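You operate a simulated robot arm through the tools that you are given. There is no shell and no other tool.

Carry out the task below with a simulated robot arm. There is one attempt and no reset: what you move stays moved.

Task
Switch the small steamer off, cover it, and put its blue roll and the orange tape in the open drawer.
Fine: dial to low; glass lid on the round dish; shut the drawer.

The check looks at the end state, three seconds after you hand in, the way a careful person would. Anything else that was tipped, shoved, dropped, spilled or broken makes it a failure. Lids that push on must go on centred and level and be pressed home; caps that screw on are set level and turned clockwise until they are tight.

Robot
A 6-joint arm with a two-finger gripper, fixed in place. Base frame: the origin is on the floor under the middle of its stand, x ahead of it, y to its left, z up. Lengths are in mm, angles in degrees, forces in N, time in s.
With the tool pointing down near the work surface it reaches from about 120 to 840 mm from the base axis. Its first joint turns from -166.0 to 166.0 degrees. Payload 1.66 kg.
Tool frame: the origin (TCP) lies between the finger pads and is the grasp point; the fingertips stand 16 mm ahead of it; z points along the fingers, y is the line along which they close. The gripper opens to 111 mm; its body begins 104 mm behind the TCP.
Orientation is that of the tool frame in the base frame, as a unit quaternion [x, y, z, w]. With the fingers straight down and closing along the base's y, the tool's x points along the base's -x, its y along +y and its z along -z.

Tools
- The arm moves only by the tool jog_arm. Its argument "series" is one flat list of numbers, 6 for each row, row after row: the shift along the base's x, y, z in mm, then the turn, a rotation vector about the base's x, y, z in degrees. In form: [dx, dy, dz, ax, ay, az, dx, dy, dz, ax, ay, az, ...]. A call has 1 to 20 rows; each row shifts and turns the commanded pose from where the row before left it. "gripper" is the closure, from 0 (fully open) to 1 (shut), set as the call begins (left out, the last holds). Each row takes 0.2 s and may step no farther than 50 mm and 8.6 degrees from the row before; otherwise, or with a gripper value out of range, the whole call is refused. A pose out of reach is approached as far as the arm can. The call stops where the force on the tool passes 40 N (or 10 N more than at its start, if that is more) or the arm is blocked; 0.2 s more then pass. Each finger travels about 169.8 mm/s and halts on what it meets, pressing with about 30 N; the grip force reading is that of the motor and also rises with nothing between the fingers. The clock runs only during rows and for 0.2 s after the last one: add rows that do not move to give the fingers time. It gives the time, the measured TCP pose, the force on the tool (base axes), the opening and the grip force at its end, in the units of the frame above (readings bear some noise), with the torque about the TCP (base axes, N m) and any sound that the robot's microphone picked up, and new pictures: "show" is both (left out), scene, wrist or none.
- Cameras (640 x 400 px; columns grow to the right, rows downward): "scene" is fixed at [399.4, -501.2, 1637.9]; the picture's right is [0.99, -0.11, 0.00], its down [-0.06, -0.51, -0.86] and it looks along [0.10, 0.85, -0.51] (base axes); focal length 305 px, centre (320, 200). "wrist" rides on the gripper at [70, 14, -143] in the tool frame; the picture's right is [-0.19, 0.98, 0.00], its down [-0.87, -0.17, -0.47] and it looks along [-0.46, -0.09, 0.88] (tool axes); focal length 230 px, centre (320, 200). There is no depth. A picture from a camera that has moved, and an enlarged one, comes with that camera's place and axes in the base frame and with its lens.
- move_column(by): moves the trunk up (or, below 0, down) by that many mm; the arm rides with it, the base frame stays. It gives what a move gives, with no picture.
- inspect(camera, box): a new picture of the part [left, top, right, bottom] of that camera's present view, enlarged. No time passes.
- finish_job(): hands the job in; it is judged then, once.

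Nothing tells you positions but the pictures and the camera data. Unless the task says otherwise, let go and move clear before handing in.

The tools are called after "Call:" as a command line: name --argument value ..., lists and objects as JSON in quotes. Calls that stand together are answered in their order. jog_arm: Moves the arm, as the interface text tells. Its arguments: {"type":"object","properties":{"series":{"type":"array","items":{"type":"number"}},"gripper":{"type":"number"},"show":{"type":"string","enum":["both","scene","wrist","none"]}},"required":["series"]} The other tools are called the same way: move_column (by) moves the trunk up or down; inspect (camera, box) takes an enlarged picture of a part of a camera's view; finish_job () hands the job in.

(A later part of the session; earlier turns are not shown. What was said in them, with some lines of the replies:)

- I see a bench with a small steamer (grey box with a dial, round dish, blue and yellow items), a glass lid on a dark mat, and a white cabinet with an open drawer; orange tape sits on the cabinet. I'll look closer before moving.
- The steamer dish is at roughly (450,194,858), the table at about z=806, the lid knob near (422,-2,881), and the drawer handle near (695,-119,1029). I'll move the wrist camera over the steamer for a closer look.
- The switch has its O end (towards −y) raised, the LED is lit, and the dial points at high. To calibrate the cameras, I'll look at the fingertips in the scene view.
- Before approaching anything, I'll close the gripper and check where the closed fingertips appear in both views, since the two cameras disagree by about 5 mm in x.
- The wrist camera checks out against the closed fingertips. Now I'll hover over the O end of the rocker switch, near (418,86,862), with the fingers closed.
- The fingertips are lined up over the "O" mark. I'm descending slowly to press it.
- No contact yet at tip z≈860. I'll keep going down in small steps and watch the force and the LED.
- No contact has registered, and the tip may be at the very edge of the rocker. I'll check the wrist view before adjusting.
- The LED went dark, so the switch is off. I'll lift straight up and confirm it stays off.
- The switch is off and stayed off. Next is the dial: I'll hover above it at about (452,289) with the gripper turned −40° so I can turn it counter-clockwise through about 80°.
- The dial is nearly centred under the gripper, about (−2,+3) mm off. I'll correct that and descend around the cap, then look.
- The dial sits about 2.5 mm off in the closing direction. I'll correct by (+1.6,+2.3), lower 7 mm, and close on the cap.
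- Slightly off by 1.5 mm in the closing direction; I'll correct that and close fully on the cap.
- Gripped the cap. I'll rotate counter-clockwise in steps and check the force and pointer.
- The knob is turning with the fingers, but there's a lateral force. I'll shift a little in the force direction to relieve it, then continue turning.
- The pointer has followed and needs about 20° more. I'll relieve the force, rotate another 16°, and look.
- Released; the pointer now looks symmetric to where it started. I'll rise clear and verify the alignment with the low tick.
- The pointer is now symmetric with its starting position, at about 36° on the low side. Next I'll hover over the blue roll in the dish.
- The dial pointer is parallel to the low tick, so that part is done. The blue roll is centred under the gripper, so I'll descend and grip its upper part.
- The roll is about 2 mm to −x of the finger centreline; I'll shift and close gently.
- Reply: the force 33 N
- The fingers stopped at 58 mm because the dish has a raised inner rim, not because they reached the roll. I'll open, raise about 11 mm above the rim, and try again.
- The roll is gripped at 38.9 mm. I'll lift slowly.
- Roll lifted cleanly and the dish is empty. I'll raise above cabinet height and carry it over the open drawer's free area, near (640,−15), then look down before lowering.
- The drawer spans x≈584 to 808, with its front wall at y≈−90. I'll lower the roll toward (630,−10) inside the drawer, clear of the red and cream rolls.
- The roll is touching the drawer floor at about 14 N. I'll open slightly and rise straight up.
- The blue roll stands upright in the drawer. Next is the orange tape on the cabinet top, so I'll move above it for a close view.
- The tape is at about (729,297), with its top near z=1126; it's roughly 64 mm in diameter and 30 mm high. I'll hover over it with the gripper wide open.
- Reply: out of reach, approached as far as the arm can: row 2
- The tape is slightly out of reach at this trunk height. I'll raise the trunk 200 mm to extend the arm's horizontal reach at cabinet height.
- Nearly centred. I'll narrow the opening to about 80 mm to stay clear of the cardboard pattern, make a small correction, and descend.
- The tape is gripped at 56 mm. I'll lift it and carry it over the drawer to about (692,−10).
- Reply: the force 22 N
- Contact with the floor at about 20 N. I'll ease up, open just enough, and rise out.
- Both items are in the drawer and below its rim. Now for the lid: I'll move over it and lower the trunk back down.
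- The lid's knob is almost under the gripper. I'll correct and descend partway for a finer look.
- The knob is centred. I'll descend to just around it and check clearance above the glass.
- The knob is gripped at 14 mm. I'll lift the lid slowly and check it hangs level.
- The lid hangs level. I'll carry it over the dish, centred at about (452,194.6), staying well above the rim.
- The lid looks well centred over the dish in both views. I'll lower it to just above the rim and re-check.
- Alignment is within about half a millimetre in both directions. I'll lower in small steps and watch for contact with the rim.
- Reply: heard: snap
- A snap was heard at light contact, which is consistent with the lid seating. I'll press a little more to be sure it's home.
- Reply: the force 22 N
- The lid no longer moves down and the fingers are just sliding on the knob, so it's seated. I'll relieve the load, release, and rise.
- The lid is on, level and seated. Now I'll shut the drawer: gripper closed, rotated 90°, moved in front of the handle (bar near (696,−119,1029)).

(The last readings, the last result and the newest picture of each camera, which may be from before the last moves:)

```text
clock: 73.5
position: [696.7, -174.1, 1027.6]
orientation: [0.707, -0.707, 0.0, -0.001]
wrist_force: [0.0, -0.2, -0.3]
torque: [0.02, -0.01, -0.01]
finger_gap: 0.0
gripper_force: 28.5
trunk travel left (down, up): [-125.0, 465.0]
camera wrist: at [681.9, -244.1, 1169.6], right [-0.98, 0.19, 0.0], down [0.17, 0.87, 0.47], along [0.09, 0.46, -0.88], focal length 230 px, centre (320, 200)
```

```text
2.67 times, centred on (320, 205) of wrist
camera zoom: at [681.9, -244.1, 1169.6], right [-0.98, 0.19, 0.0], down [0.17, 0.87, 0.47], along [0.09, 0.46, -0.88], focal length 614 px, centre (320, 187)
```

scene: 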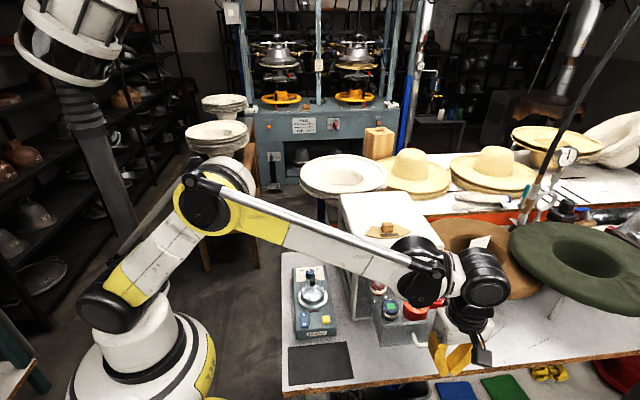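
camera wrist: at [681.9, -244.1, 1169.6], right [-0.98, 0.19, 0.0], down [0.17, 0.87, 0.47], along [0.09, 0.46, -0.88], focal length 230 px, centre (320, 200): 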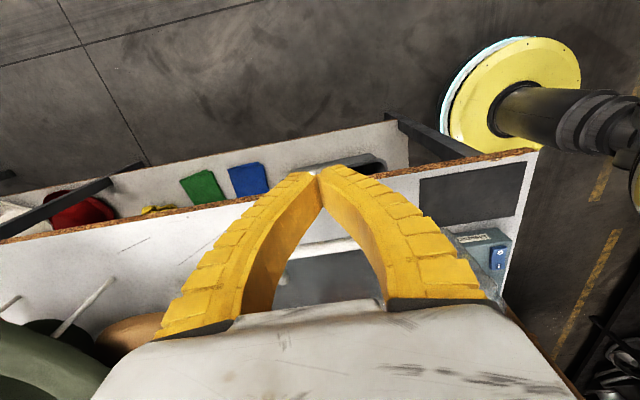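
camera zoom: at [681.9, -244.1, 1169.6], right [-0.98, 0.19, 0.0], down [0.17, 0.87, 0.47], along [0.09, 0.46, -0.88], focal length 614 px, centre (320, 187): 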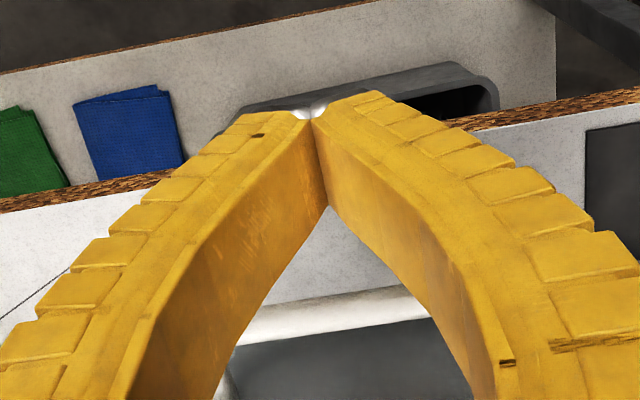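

The handle bar is visible right in front of the fingers. I'll push slowly in +y.

Call:
jog_arm --series '[0, 8, 0, 0, 0, 0, 0, 8, 0, 0, 0, 0, 0, 6, 0, 0, 0, 0, 0, 6, 0, 0, 0, 0, 0, 6, 0, 0, 0, 0, 0, 6, 0, 0, 0, 0, 0, 6, 0, 0, 0, 0]' --gripper 1

Call:
inspect --camera "wrist" --box '[200, 130, 440, 280]'

Call:
inspect --camera "scene" --box '[360, 230, 488, 350]'

```text
clock: 75.1
position: [695.9, -128.2, 1029.2]
orientation: [0.707, -0.707, 0.0, 0.0]
wrist_force: [0.4, -0.3, 0.3]
torque: [0.05, 0.0, 0.01]
finger_gap: 0.1
gripper_force: 28.4
trunk travel left (down, up): [-125.0, 465.0]
camera wrist: at [681.5, -198.7, 1170.7], right [-0.98, 0.19, 0.0], down [0.17, 0.87, 0.47], along [0.09, 0.46, -0.88], focal length 230 px, centre (320, 200)
```

scene: 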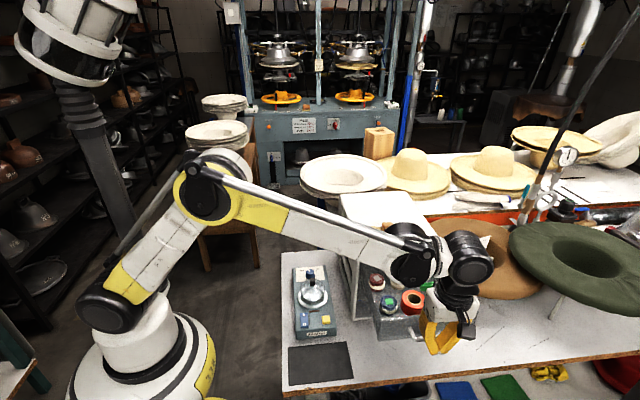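
wrist: 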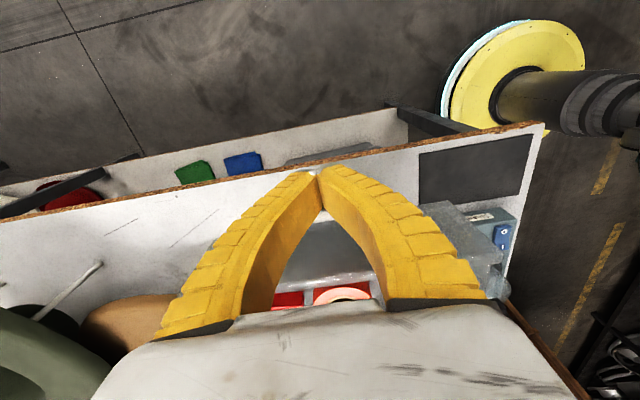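

```text
2.67 times, centred on (320, 205) of wrist
camera zoom: at [681.5, -198.7, 1170.7], right [-0.98, 0.19, 0.0], down [0.17, 0.87, 0.47], along [0.09, 0.46, -0.88], focal length 614 px, centre (320, 187)
```

zoom: 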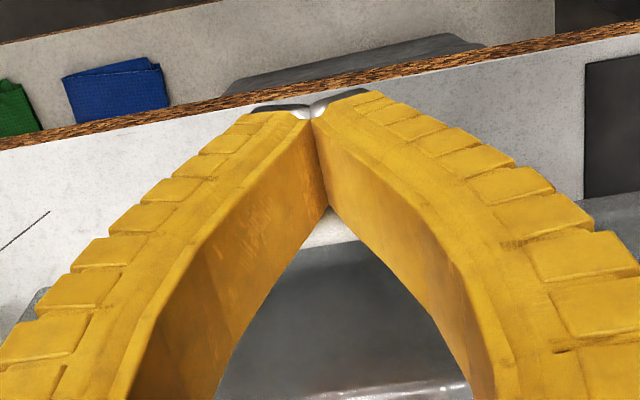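

```text
3.33 times, centred on (424, 290) of scene
camera zoom: at [399.4, -501.2, 1637.9], right [0.99, -0.11, 0.0], down [-0.06, -0.51, -0.86], along [0.1, 0.85, -0.51], focal length 1016 px, centre (-27, -100)
```

zoom: 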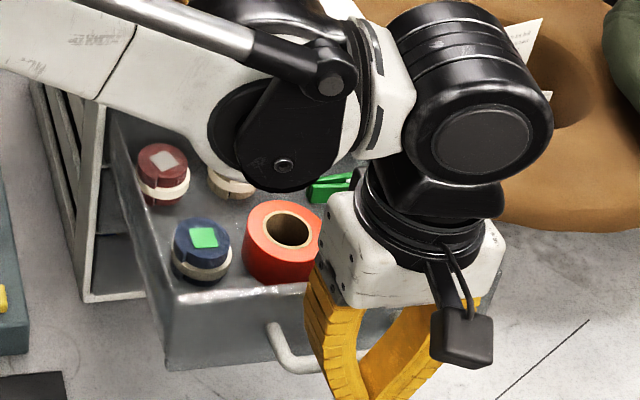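

The drawer has already started sliding in easily, by about 14 mm. I'll keep pushing at a slow, steady speed.

Call:
jog_arm --series '[0, 7, 0, 0, 0, 0, 0, 8, 0, 0, 0, 0, 0, 8, 0, 0, 0, 0, 0, 8, 0, 0, 0, 0, 0, 8, 0, 0, 0, 0, 0, 8, 0, 0, 0, 0, 0, 8, 0, 0, 0, 0, 0, 8, 0, 0, 0, 0, 0, 8, 0, 0, 0, 0, 0, 8, 0, 0, 0, 0, 0, 8, 0, 0, 0, 0, 0, 6, 0, 0, 0, 0, 0, 4, 0, 0, 0, 0]' --gripper 1

Call:
inspect --camera "scene" --box '[340, 210, 500, 350]'

```text
clock: 77.9
position: [695.7, -31.7, 1028.4]
orientation: [0.707, -0.707, 0.0, -0.001]
wrist_force: [0.4, -0.6, -0.1]
torque: [-0.01, -0.03, -0.02]
finger_gap: 0.0
gripper_force: 28.7
trunk travel left (down, up): [-125.0, 465.0]
camera wrist: at [681.1, -101.5, 1171.5], right [-0.98, 0.19, 0.0], down [0.17, 0.87, 0.47], along [0.09, 0.46, -0.88], focal length 230 px, centre (320, 200)
```

scene: 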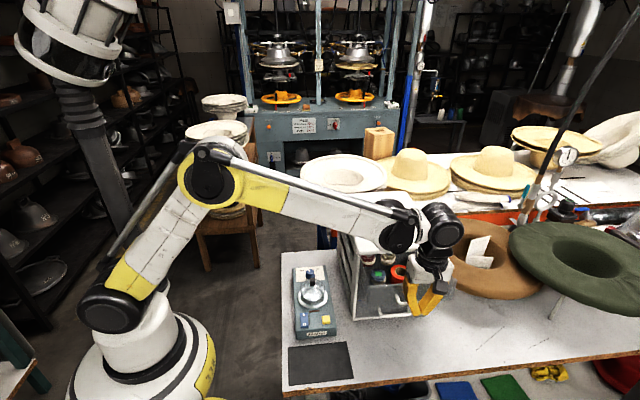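
wrist: 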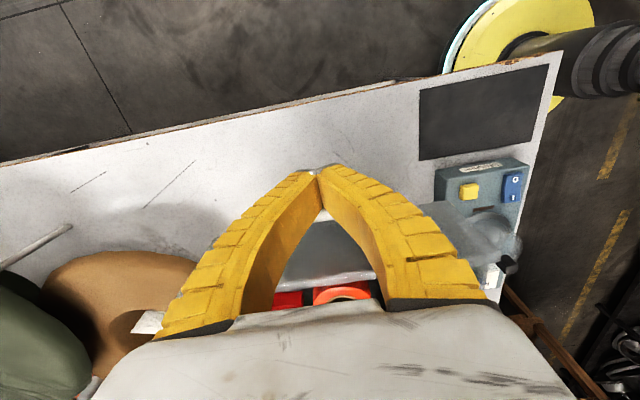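

```text
2.86 times, centred on (420, 280) of scene
camera zoom: at [399.4, -501.2, 1637.9], right [0.99, -0.11, 0.0], down [-0.06, -0.51, -0.86], along [0.1, 0.85, -0.51], focal length 870 px, centre (34, -29)
```

zoom: 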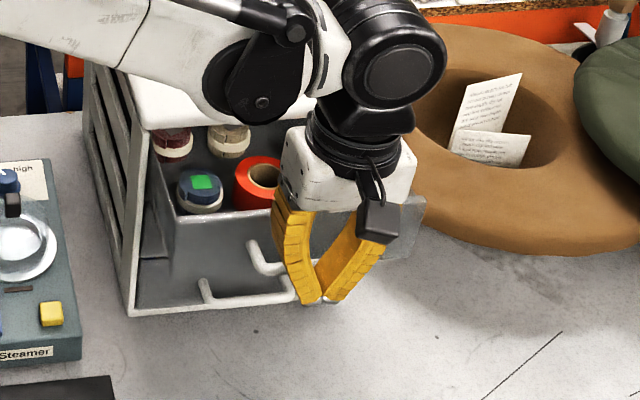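

Halfway in, with the contents still upright. Continuing slowly.

Call:
jog_arm --series '[0, 5, 0, 0, 0, 0, 0, 7, 0, 0, 0, 0, 0, 7, 0, 0, 0, 0, 0, 7, 0, 0, 0, 0, 0, 7, 0, 0, 0, 0, 0, 7, 0, 0, 0, 0, 0, 7, 0, 0, 0, 0, 0, 7, 0, 0, 0, 0, 0, 6, 0, 0, 0, 0, 0, 5, 0, 0, 0, 0, 0, 4, 0, 0, 0, 0]' --gripper 1

Call:
inspect --camera "scene" --box '[340, 200, 484, 320]'

Call:
inspect --camera "wrist" --box '[200, 140, 440, 290]'

```text
clock: 80.3
position: [697.3, 36.5, 1028.7]
orientation: [-0.707, 0.707, 0.0, 0.0]
wrist_force: [-0.5, -0.6, 0.7]
torque: [0.01, 0.0, -0.02]
finger_gap: 0.0
gripper_force: 28.9
trunk travel left (down, up): [-125.0, 465.0]
camera wrist: at [681.9, -33.1, 1171.2], right [-0.98, 0.19, 0.0], down [0.17, 0.87, 0.47], along [0.09, 0.46, -0.88], focal length 230 px, centre (320, 200)
```

scene: 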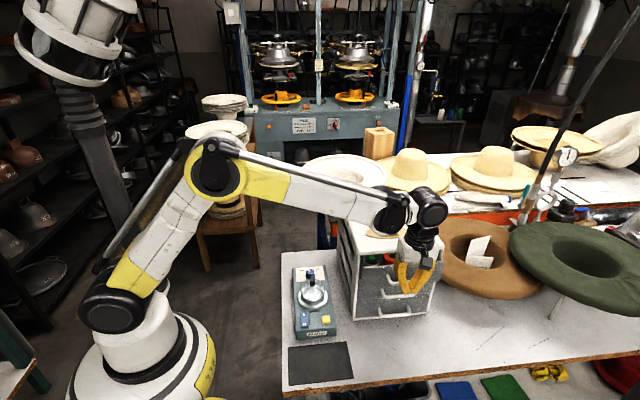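
wrist: 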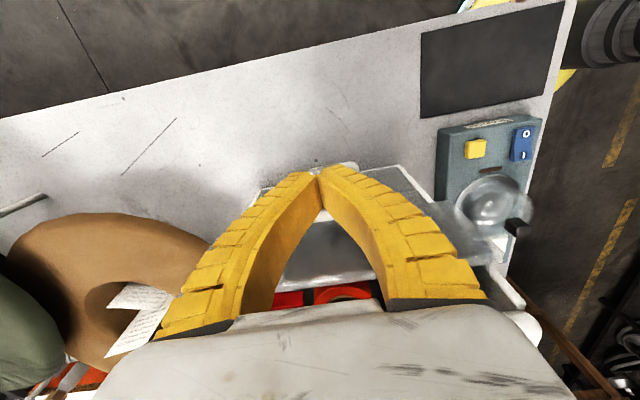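

```text
3.33 times, centred on (412, 260) of scene
camera zoom: at [399.4, -501.2, 1637.9], right [0.99, -0.11, 0.0], down [-0.06, -0.51, -0.86], along [0.1, 0.85, -0.51], focal length 1016 px, centre (13, 0)
```

zoom: 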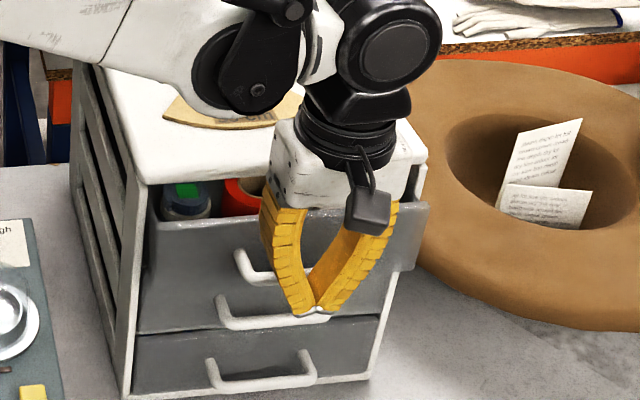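

```text
2.67 times, centred on (320, 215) of wrist
camera zoom: at [681.9, -33.1, 1171.2], right [-0.98, 0.19, 0.0], down [0.17, 0.87, 0.47], along [0.09, 0.46, -0.88], focal length 614 px, centre (320, 160)
```

zoom: 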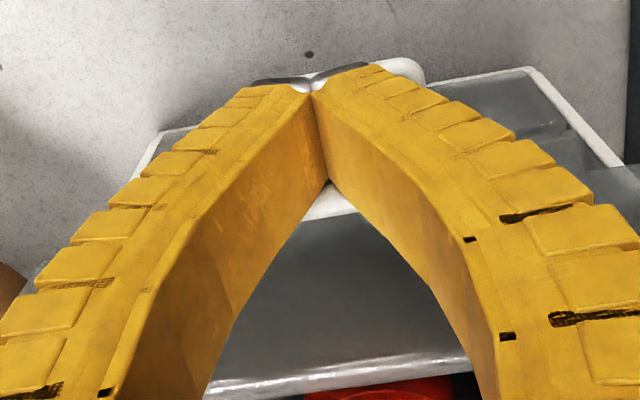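

About 35 mm remain. I'll continue gently and watch for the stop.

Call:
jog_arm --series '[0, 4, 0, 0, 0, 0, 0, 4, 0, 0, 0, 0, 0, 4, 0, 0, 0, 0, 0, 4, 0, 0, 0, 0, 0, 4, 0, 0, 0, 0]' --gripper 1

Call:
inspect --camera "scene" --box '[340, 200, 484, 320]'

```text
clock: 81.5
position: [695.2, 56.6, 1030.0]
orientation: [0.707, -0.707, 0.001, 0.0]
wrist_force: [0.7, -1.2, -0.2]
torque: [0.02, 0.02, 0.01]
finger_gap: 0.2
gripper_force: 28.2
trunk travel left (down, up): [-125.0, 465.0]
camera wrist: at [681.3, -12.8, 1171.3], right [-0.98, 0.19, 0.0], down [0.17, 0.87, 0.47], along [0.09, 0.46, -0.88], focal length 230 px, centre (320, 200)
```

scene: 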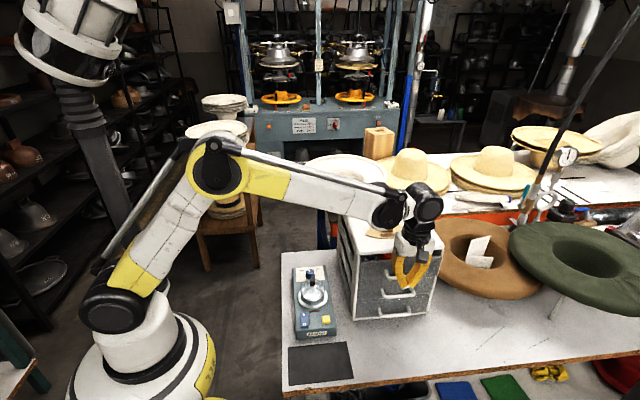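
wrist: 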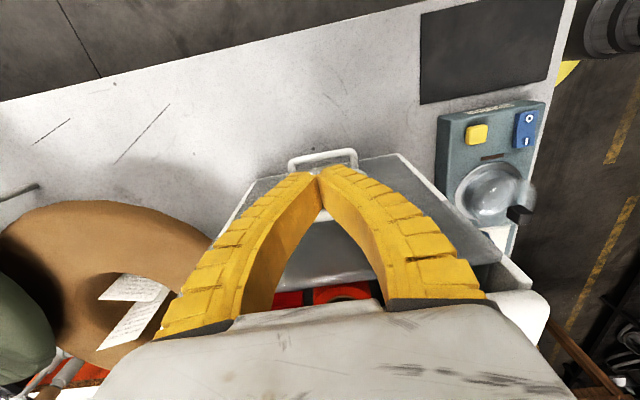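

```text
3.33 times, centred on (412, 260) of scene
camera zoom: at [399.4, -501.2, 1637.9], right [0.99, -0.11, 0.0], down [-0.06, -0.51, -0.86], along [0.1, 0.85, -0.51], focal length 1016 px, centre (13, 0)
```

zoom: 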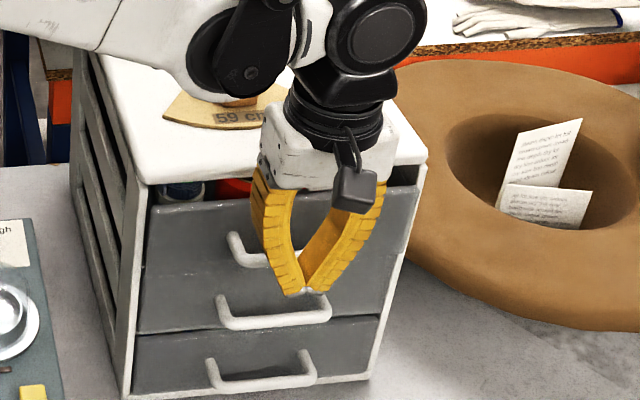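

Call:
inspect --camera "scene" --box '[368, 245, 432, 295]'

Call:
inspect --camera "scene" --box '[350, 240, 398, 278]'

Call:
inspect --camera "wrist" --box '[220, 140, 540, 310]'

```text
8.00 times, centred on (400, 270) of scene
camera zoom: at [399.4, -501.2, 1637.9], right [0.99, -0.11, 0.0], down [-0.06, -0.51, -0.86], along [0.1, 0.85, -0.51], focal length 2437 px, centre (-320, -360)
```

zoom: 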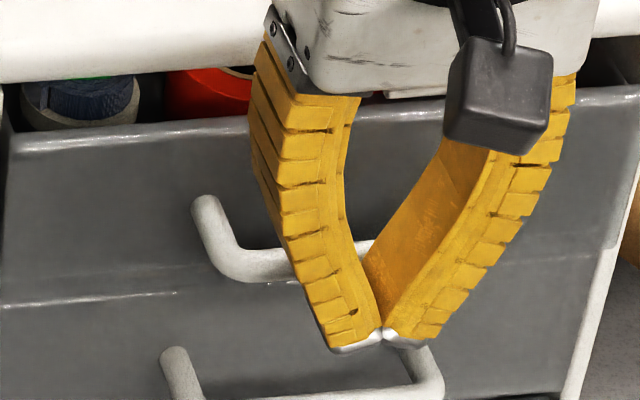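

```text
10.53 times, centred on (374, 259) of scene
camera zoom: at [399.4, -501.2, 1637.9], right [0.99, -0.11, 0.0], down [-0.06, -0.51, -0.86], along [0.1, 0.85, -0.51], focal length 3207 px, centre (-248, -421)
```

zoom: 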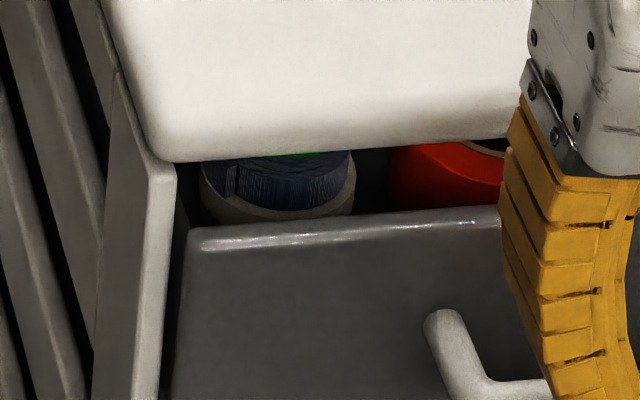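

```text
2.00 times, centred on (380, 225) of wrist
camera zoom: at [681.3, -12.8, 1171.3], right [-0.98, 0.19, 0.0], down [0.17, 0.87, 0.47], along [0.09, 0.46, -0.88], focal length 460 px, centre (200, 150)
```

zoom: 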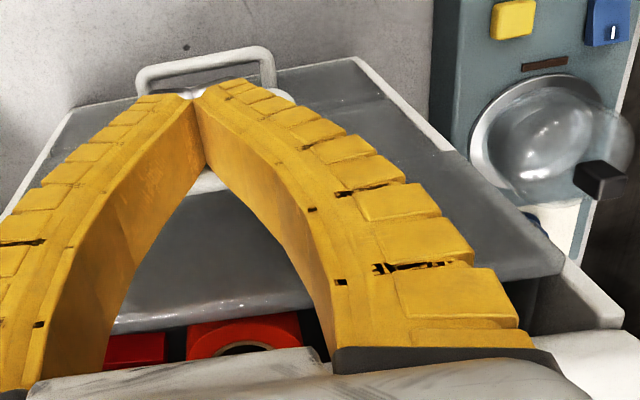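

The drawer front looks nearly flush with the other drawers. I'll push on in small steps until I feel the stop.

Call:
jog_arm --series '[0, 3, 0, 0, 0, 0, 0, 3, 0, 0, 0, 0, 0, 2, 0, 0, 0, 0]' --gripper 1 --show "none"

Call:
inspect --camera "scene" --box '[350, 240, 398, 278]'

Call:
inspect --camera "scene" --box '[340, 200, 484, 320]'

```text
clock: 82.3
position: [695.2, 66.3, 1028.4]
orientation: [0.708, -0.707, 0.0, 0.001]
wrist_force: [0.3, -0.3, -1.3]
torque: [0.03, -0.01, -0.03]
finger_gap: 0.0
gripper_force: 28.4
trunk travel left (down, up): [-125.0, 465.0]
```

```text
10.53 times, centred on (374, 259) of scene
camera zoom: at [399.4, -501.2, 1637.9], right [0.99, -0.11, 0.0], down [-0.06, -0.51, -0.86], along [0.1, 0.85, -0.51], focal length 3207 px, centre (-248, -421)
```

zoom: 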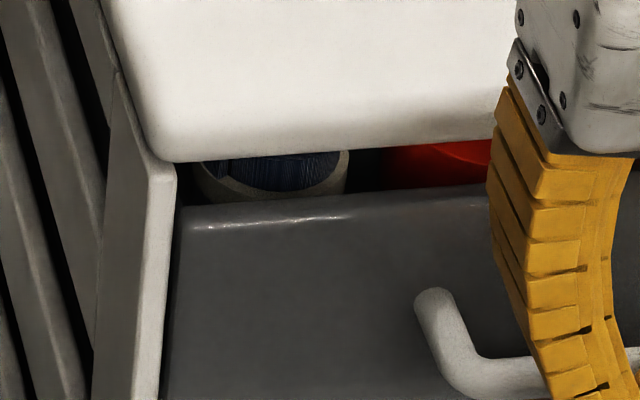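

```text
3.33 times, centred on (412, 260) of scene
camera zoom: at [399.4, -501.2, 1637.9], right [0.99, -0.11, 0.0], down [-0.06, -0.51, -0.86], along [0.1, 0.85, -0.51], focal length 1016 px, centre (13, 0)
```

zoom: 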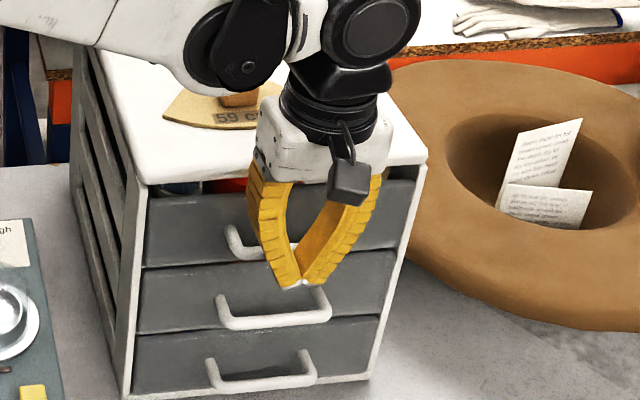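

Call:
jog_arm --series '[0, 2, 0, 0, 0, 0, 0, 2, 0, 0, 0, 0]' --gripper 1 --show "none"

Call:
jog_arm --series '[0, 2, 0, 0, 0, 0, 0, 2, 0, 0, 0, 0]' --gripper 1 --show "none"

Call:
inspect --camera "scene" --box '[350, 240, 398, 278]'

Call:
inspect --camera "scene" --box '[340, 200, 484, 320]'

```text
clock: 82.9
position: [695.4, 67.1, 1028.0]
orientation: [-0.707, 0.707, 0.0, 0.001]
wrist_force: [-4.5, -15.8, 0.5]
torque: [-0.11, 0.01, 0.11]
finger_gap: 5.9
gripper_force: 28.3
trunk travel left (down, up): [-125.0, 465.0]
```

```text
clock: 83.6
position: [696.1, 67.3, 1029.8]
orientation: [-0.705, 0.709, -0.003, -0.002]
wrist_force: [-2.5, -17.9, -0.4]
torque: [-0.04, 0.0, 0.13]
finger_gap: 6.0
gripper_force: 28.7
trunk travel left (down, up): [-125.0, 465.0]
stopped in row 2: the force on the tool passed its limit at 41 N (the readings are from after the stop); the commanded pose is now the measured one
```

```text
10.53 times, centred on (374, 259) of scene
camera zoom: at [399.4, -501.2, 1637.9], right [0.99, -0.11, 0.0], down [-0.06, -0.51, -0.86], along [0.1, 0.85, -0.51], focal length 3207 px, centre (-248, -421)
```

zoom: 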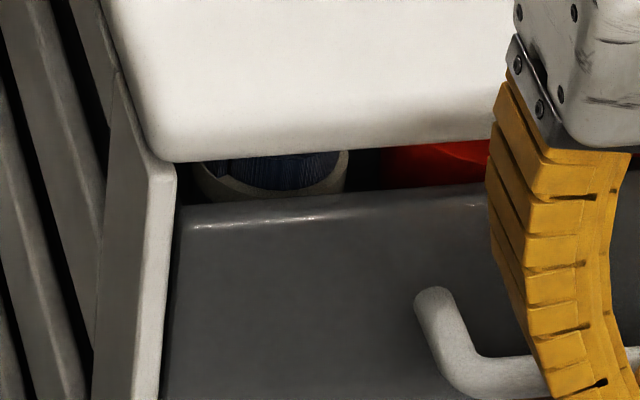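

```text
3.33 times, centred on (412, 260) of scene
camera zoom: at [399.4, -501.2, 1637.9], right [0.99, -0.11, 0.0], down [-0.06, -0.51, -0.86], along [0.1, 0.85, -0.51], focal length 1016 px, centre (13, 0)
```

zoom: 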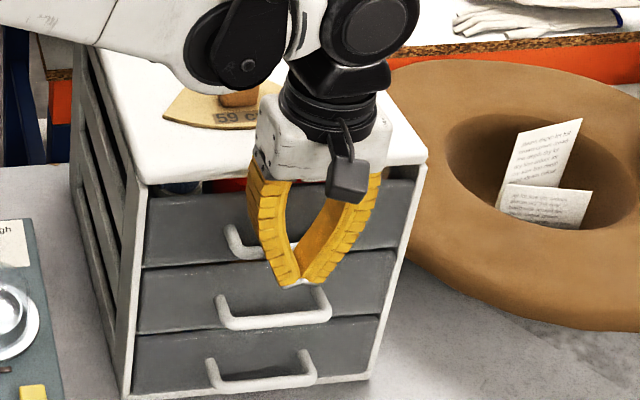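

The drawer reached its stop, flush with the other two. I'll back off in −y and then rise clear.

Call:
jog_arm --series '[0, -3, 0, 0, 0, 0, 0, -10, 0, 0, 0, 0, 0, -30, 0, 0, 0, 0, 0, -40, 0, 0, 0, 0, 0, -40, 0, 0, 0, 0, 0, -20, 40, 0, 0, 0, 0, 0, 45, 0, 0, 0, 0, 0, 45, 0, 0, 0]' --gripper 1

Call:
inspect --camera "scene" --box '[340, 190, 484, 320]'

Call:
inspect --camera "scene" --box '[280, 250, 360, 350]'

```text
clock: 85.4
position: [697.5, -74.4, 1161.5]
orientation: [-0.706, 0.708, -0.002, -0.003]
wrist_force: [0.7, 0.0, -0.5]
torque: [-0.02, 0.01, -0.01]
finger_gap: 0.3
gripper_force: 28.6
trunk travel left (down, up): [-125.0, 465.0]
camera wrist: at [683.2, -143.2, 1302.4], right [-0.98, 0.19, 0.0], down [0.17, 0.87, 0.47], along [0.09, 0.46, -0.88], focal length 230 px, centre (320, 200)
```

scene: 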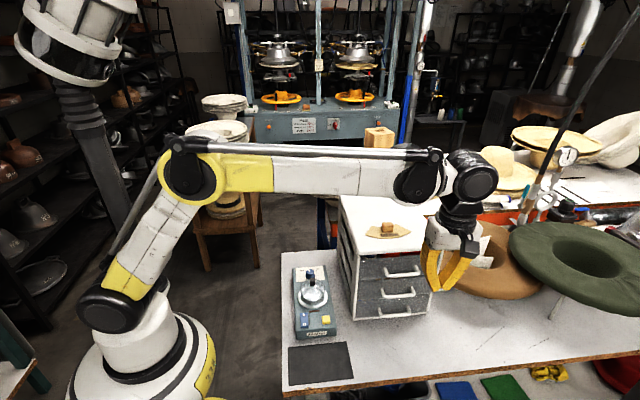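
wrist: 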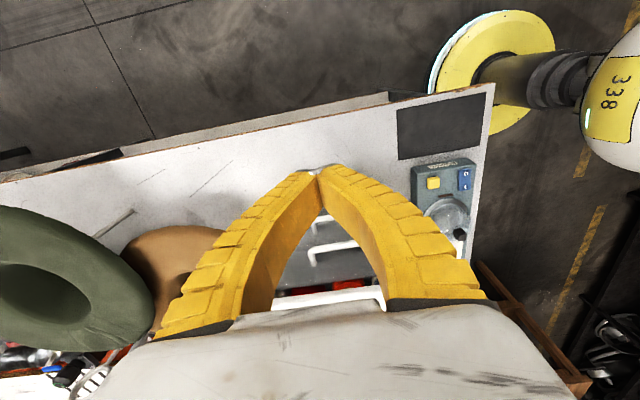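

```text
3.08 times, centred on (412, 255) of scene
camera zoom: at [399.4, -501.2, 1637.9], right [0.99, -0.11, 0.0], down [-0.06, -0.51, -0.86], along [0.1, 0.85, -0.51], focal length 937 px, centre (37, 31)
```

zoom: 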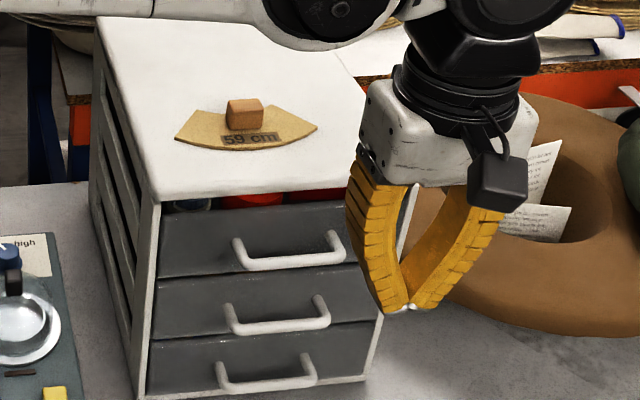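

```text
4.00 times, centred on (320, 300) of scene
camera zoom: at [399.4, -501.2, 1637.9], right [0.99, -0.11, 0.0], down [-0.06, -0.51, -0.86], along [0.1, 0.85, -0.51], focal length 1219 px, centre (320, -200)
```

zoom: 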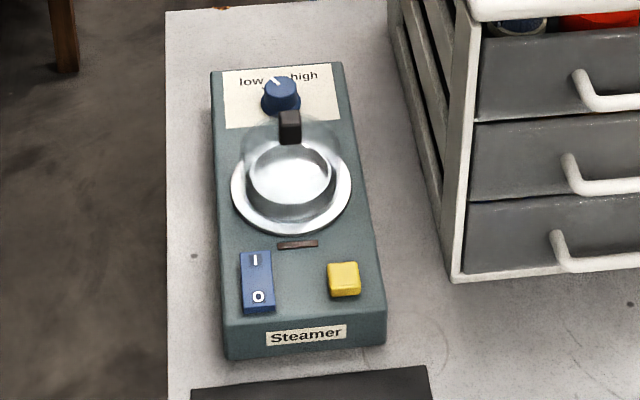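

The drawer is shut flush and its contents are in place. I'll do a final close check of the lid, dial and switch.

Call:
inspect --camera "scene" --box '[290, 262, 338, 316]'

Call:
inspect --camera "wrist" --box '[280, 200, 400, 300]'

Call:
inspect --camera "scene" --box '[370, 235, 440, 325]'

Call:
inspect --camera "wrist" --box '[390, 140, 490, 260]'

```text
7.41 times, centred on (314, 289) of scene
camera zoom: at [399.4, -501.2, 1637.9], right [0.99, -0.11, 0.0], down [-0.06, -0.51, -0.86], along [0.1, 0.85, -0.51], focal length 2257 px, centre (364, -459)
```

zoom: 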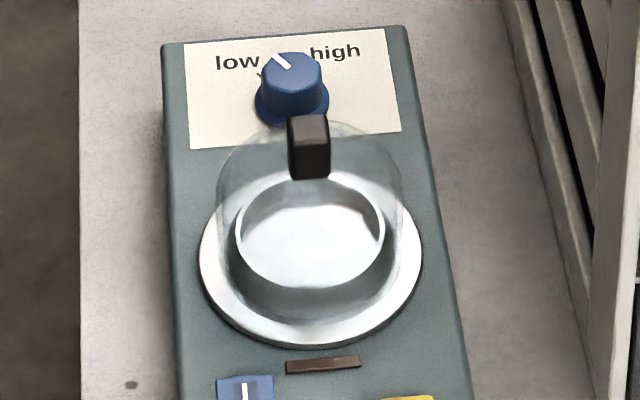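

```text
4.00 times, centred on (340, 250) of wrist
camera zoom: at [683.2, -143.2, 1302.4], right [-0.98, 0.19, 0.0], down [0.17, 0.87, 0.47], along [0.09, 0.46, -0.88], focal length 920 px, centre (240, 0)
```

zoom: 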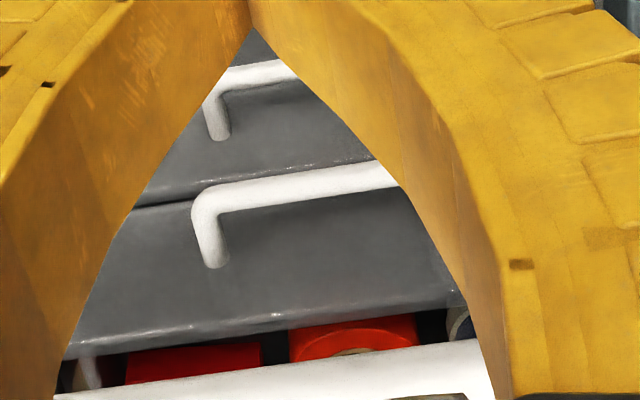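

```text
4.44 times, centred on (405, 280) of scene
camera zoom: at [399.4, -501.2, 1637.9], right [0.99, -0.11, 0.0], down [-0.06, -0.51, -0.86], along [0.1, 0.85, -0.51], focal length 1354 px, centre (-58, -156)
```

zoom: 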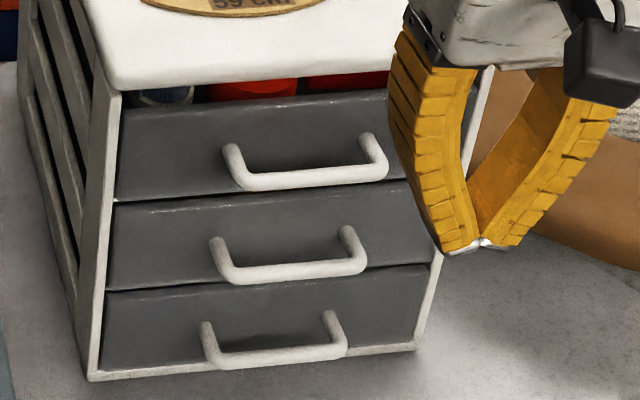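

```text
3.33 times, centred on (440, 200) of wrist
camera zoom: at [683.2, -143.2, 1302.4], right [-0.98, 0.19, 0.0], down [0.17, 0.87, 0.47], along [0.09, 0.46, -0.88], focal length 767 px, centre (-80, 200)
```

zoom: 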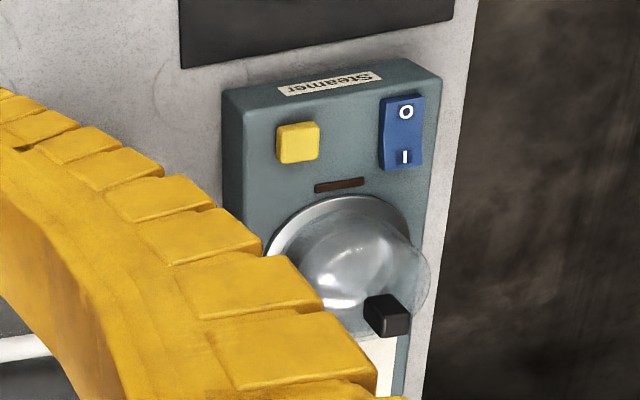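

Everything checks out:
- **Switch:** off, with the LED dark.
- **Dial:** pointer on low.
- **Lid:** glass lid concentric and level on the dish, and it snapped home.
- **Drawer:** blue roll and orange tape inside, shut flush with the others.

The gripper is empty and clear, so I'm handing in.

Call:
finish_job

```text
The job is handed in.
```

I finished the job and handed it in; the result of the check hasn't come back.

- **Steamer:** the switch is off and its light is dark. The dial pointer lines up with the low mark.
- **Lid:** the glass lid sits centred and level on the round dish. I heard a snap as it seated, and it went down no further when I pressed.
- **Drawer:** the blue roll and the orange tape are inside, next to the red roll, cream roll and clips. The drawer is shut against its stop, flush with the two below it.

On my first try for the roll, the fingers pressed against the dish's raised rim with about 30 N. I opened, raised the gripper and gripped higher; nothing had moved.

I saw nothing else tipped or shoved: the cardboard pattern and wooden block on the cabinet stayed where they were. The gripper is empty and clear of everything.
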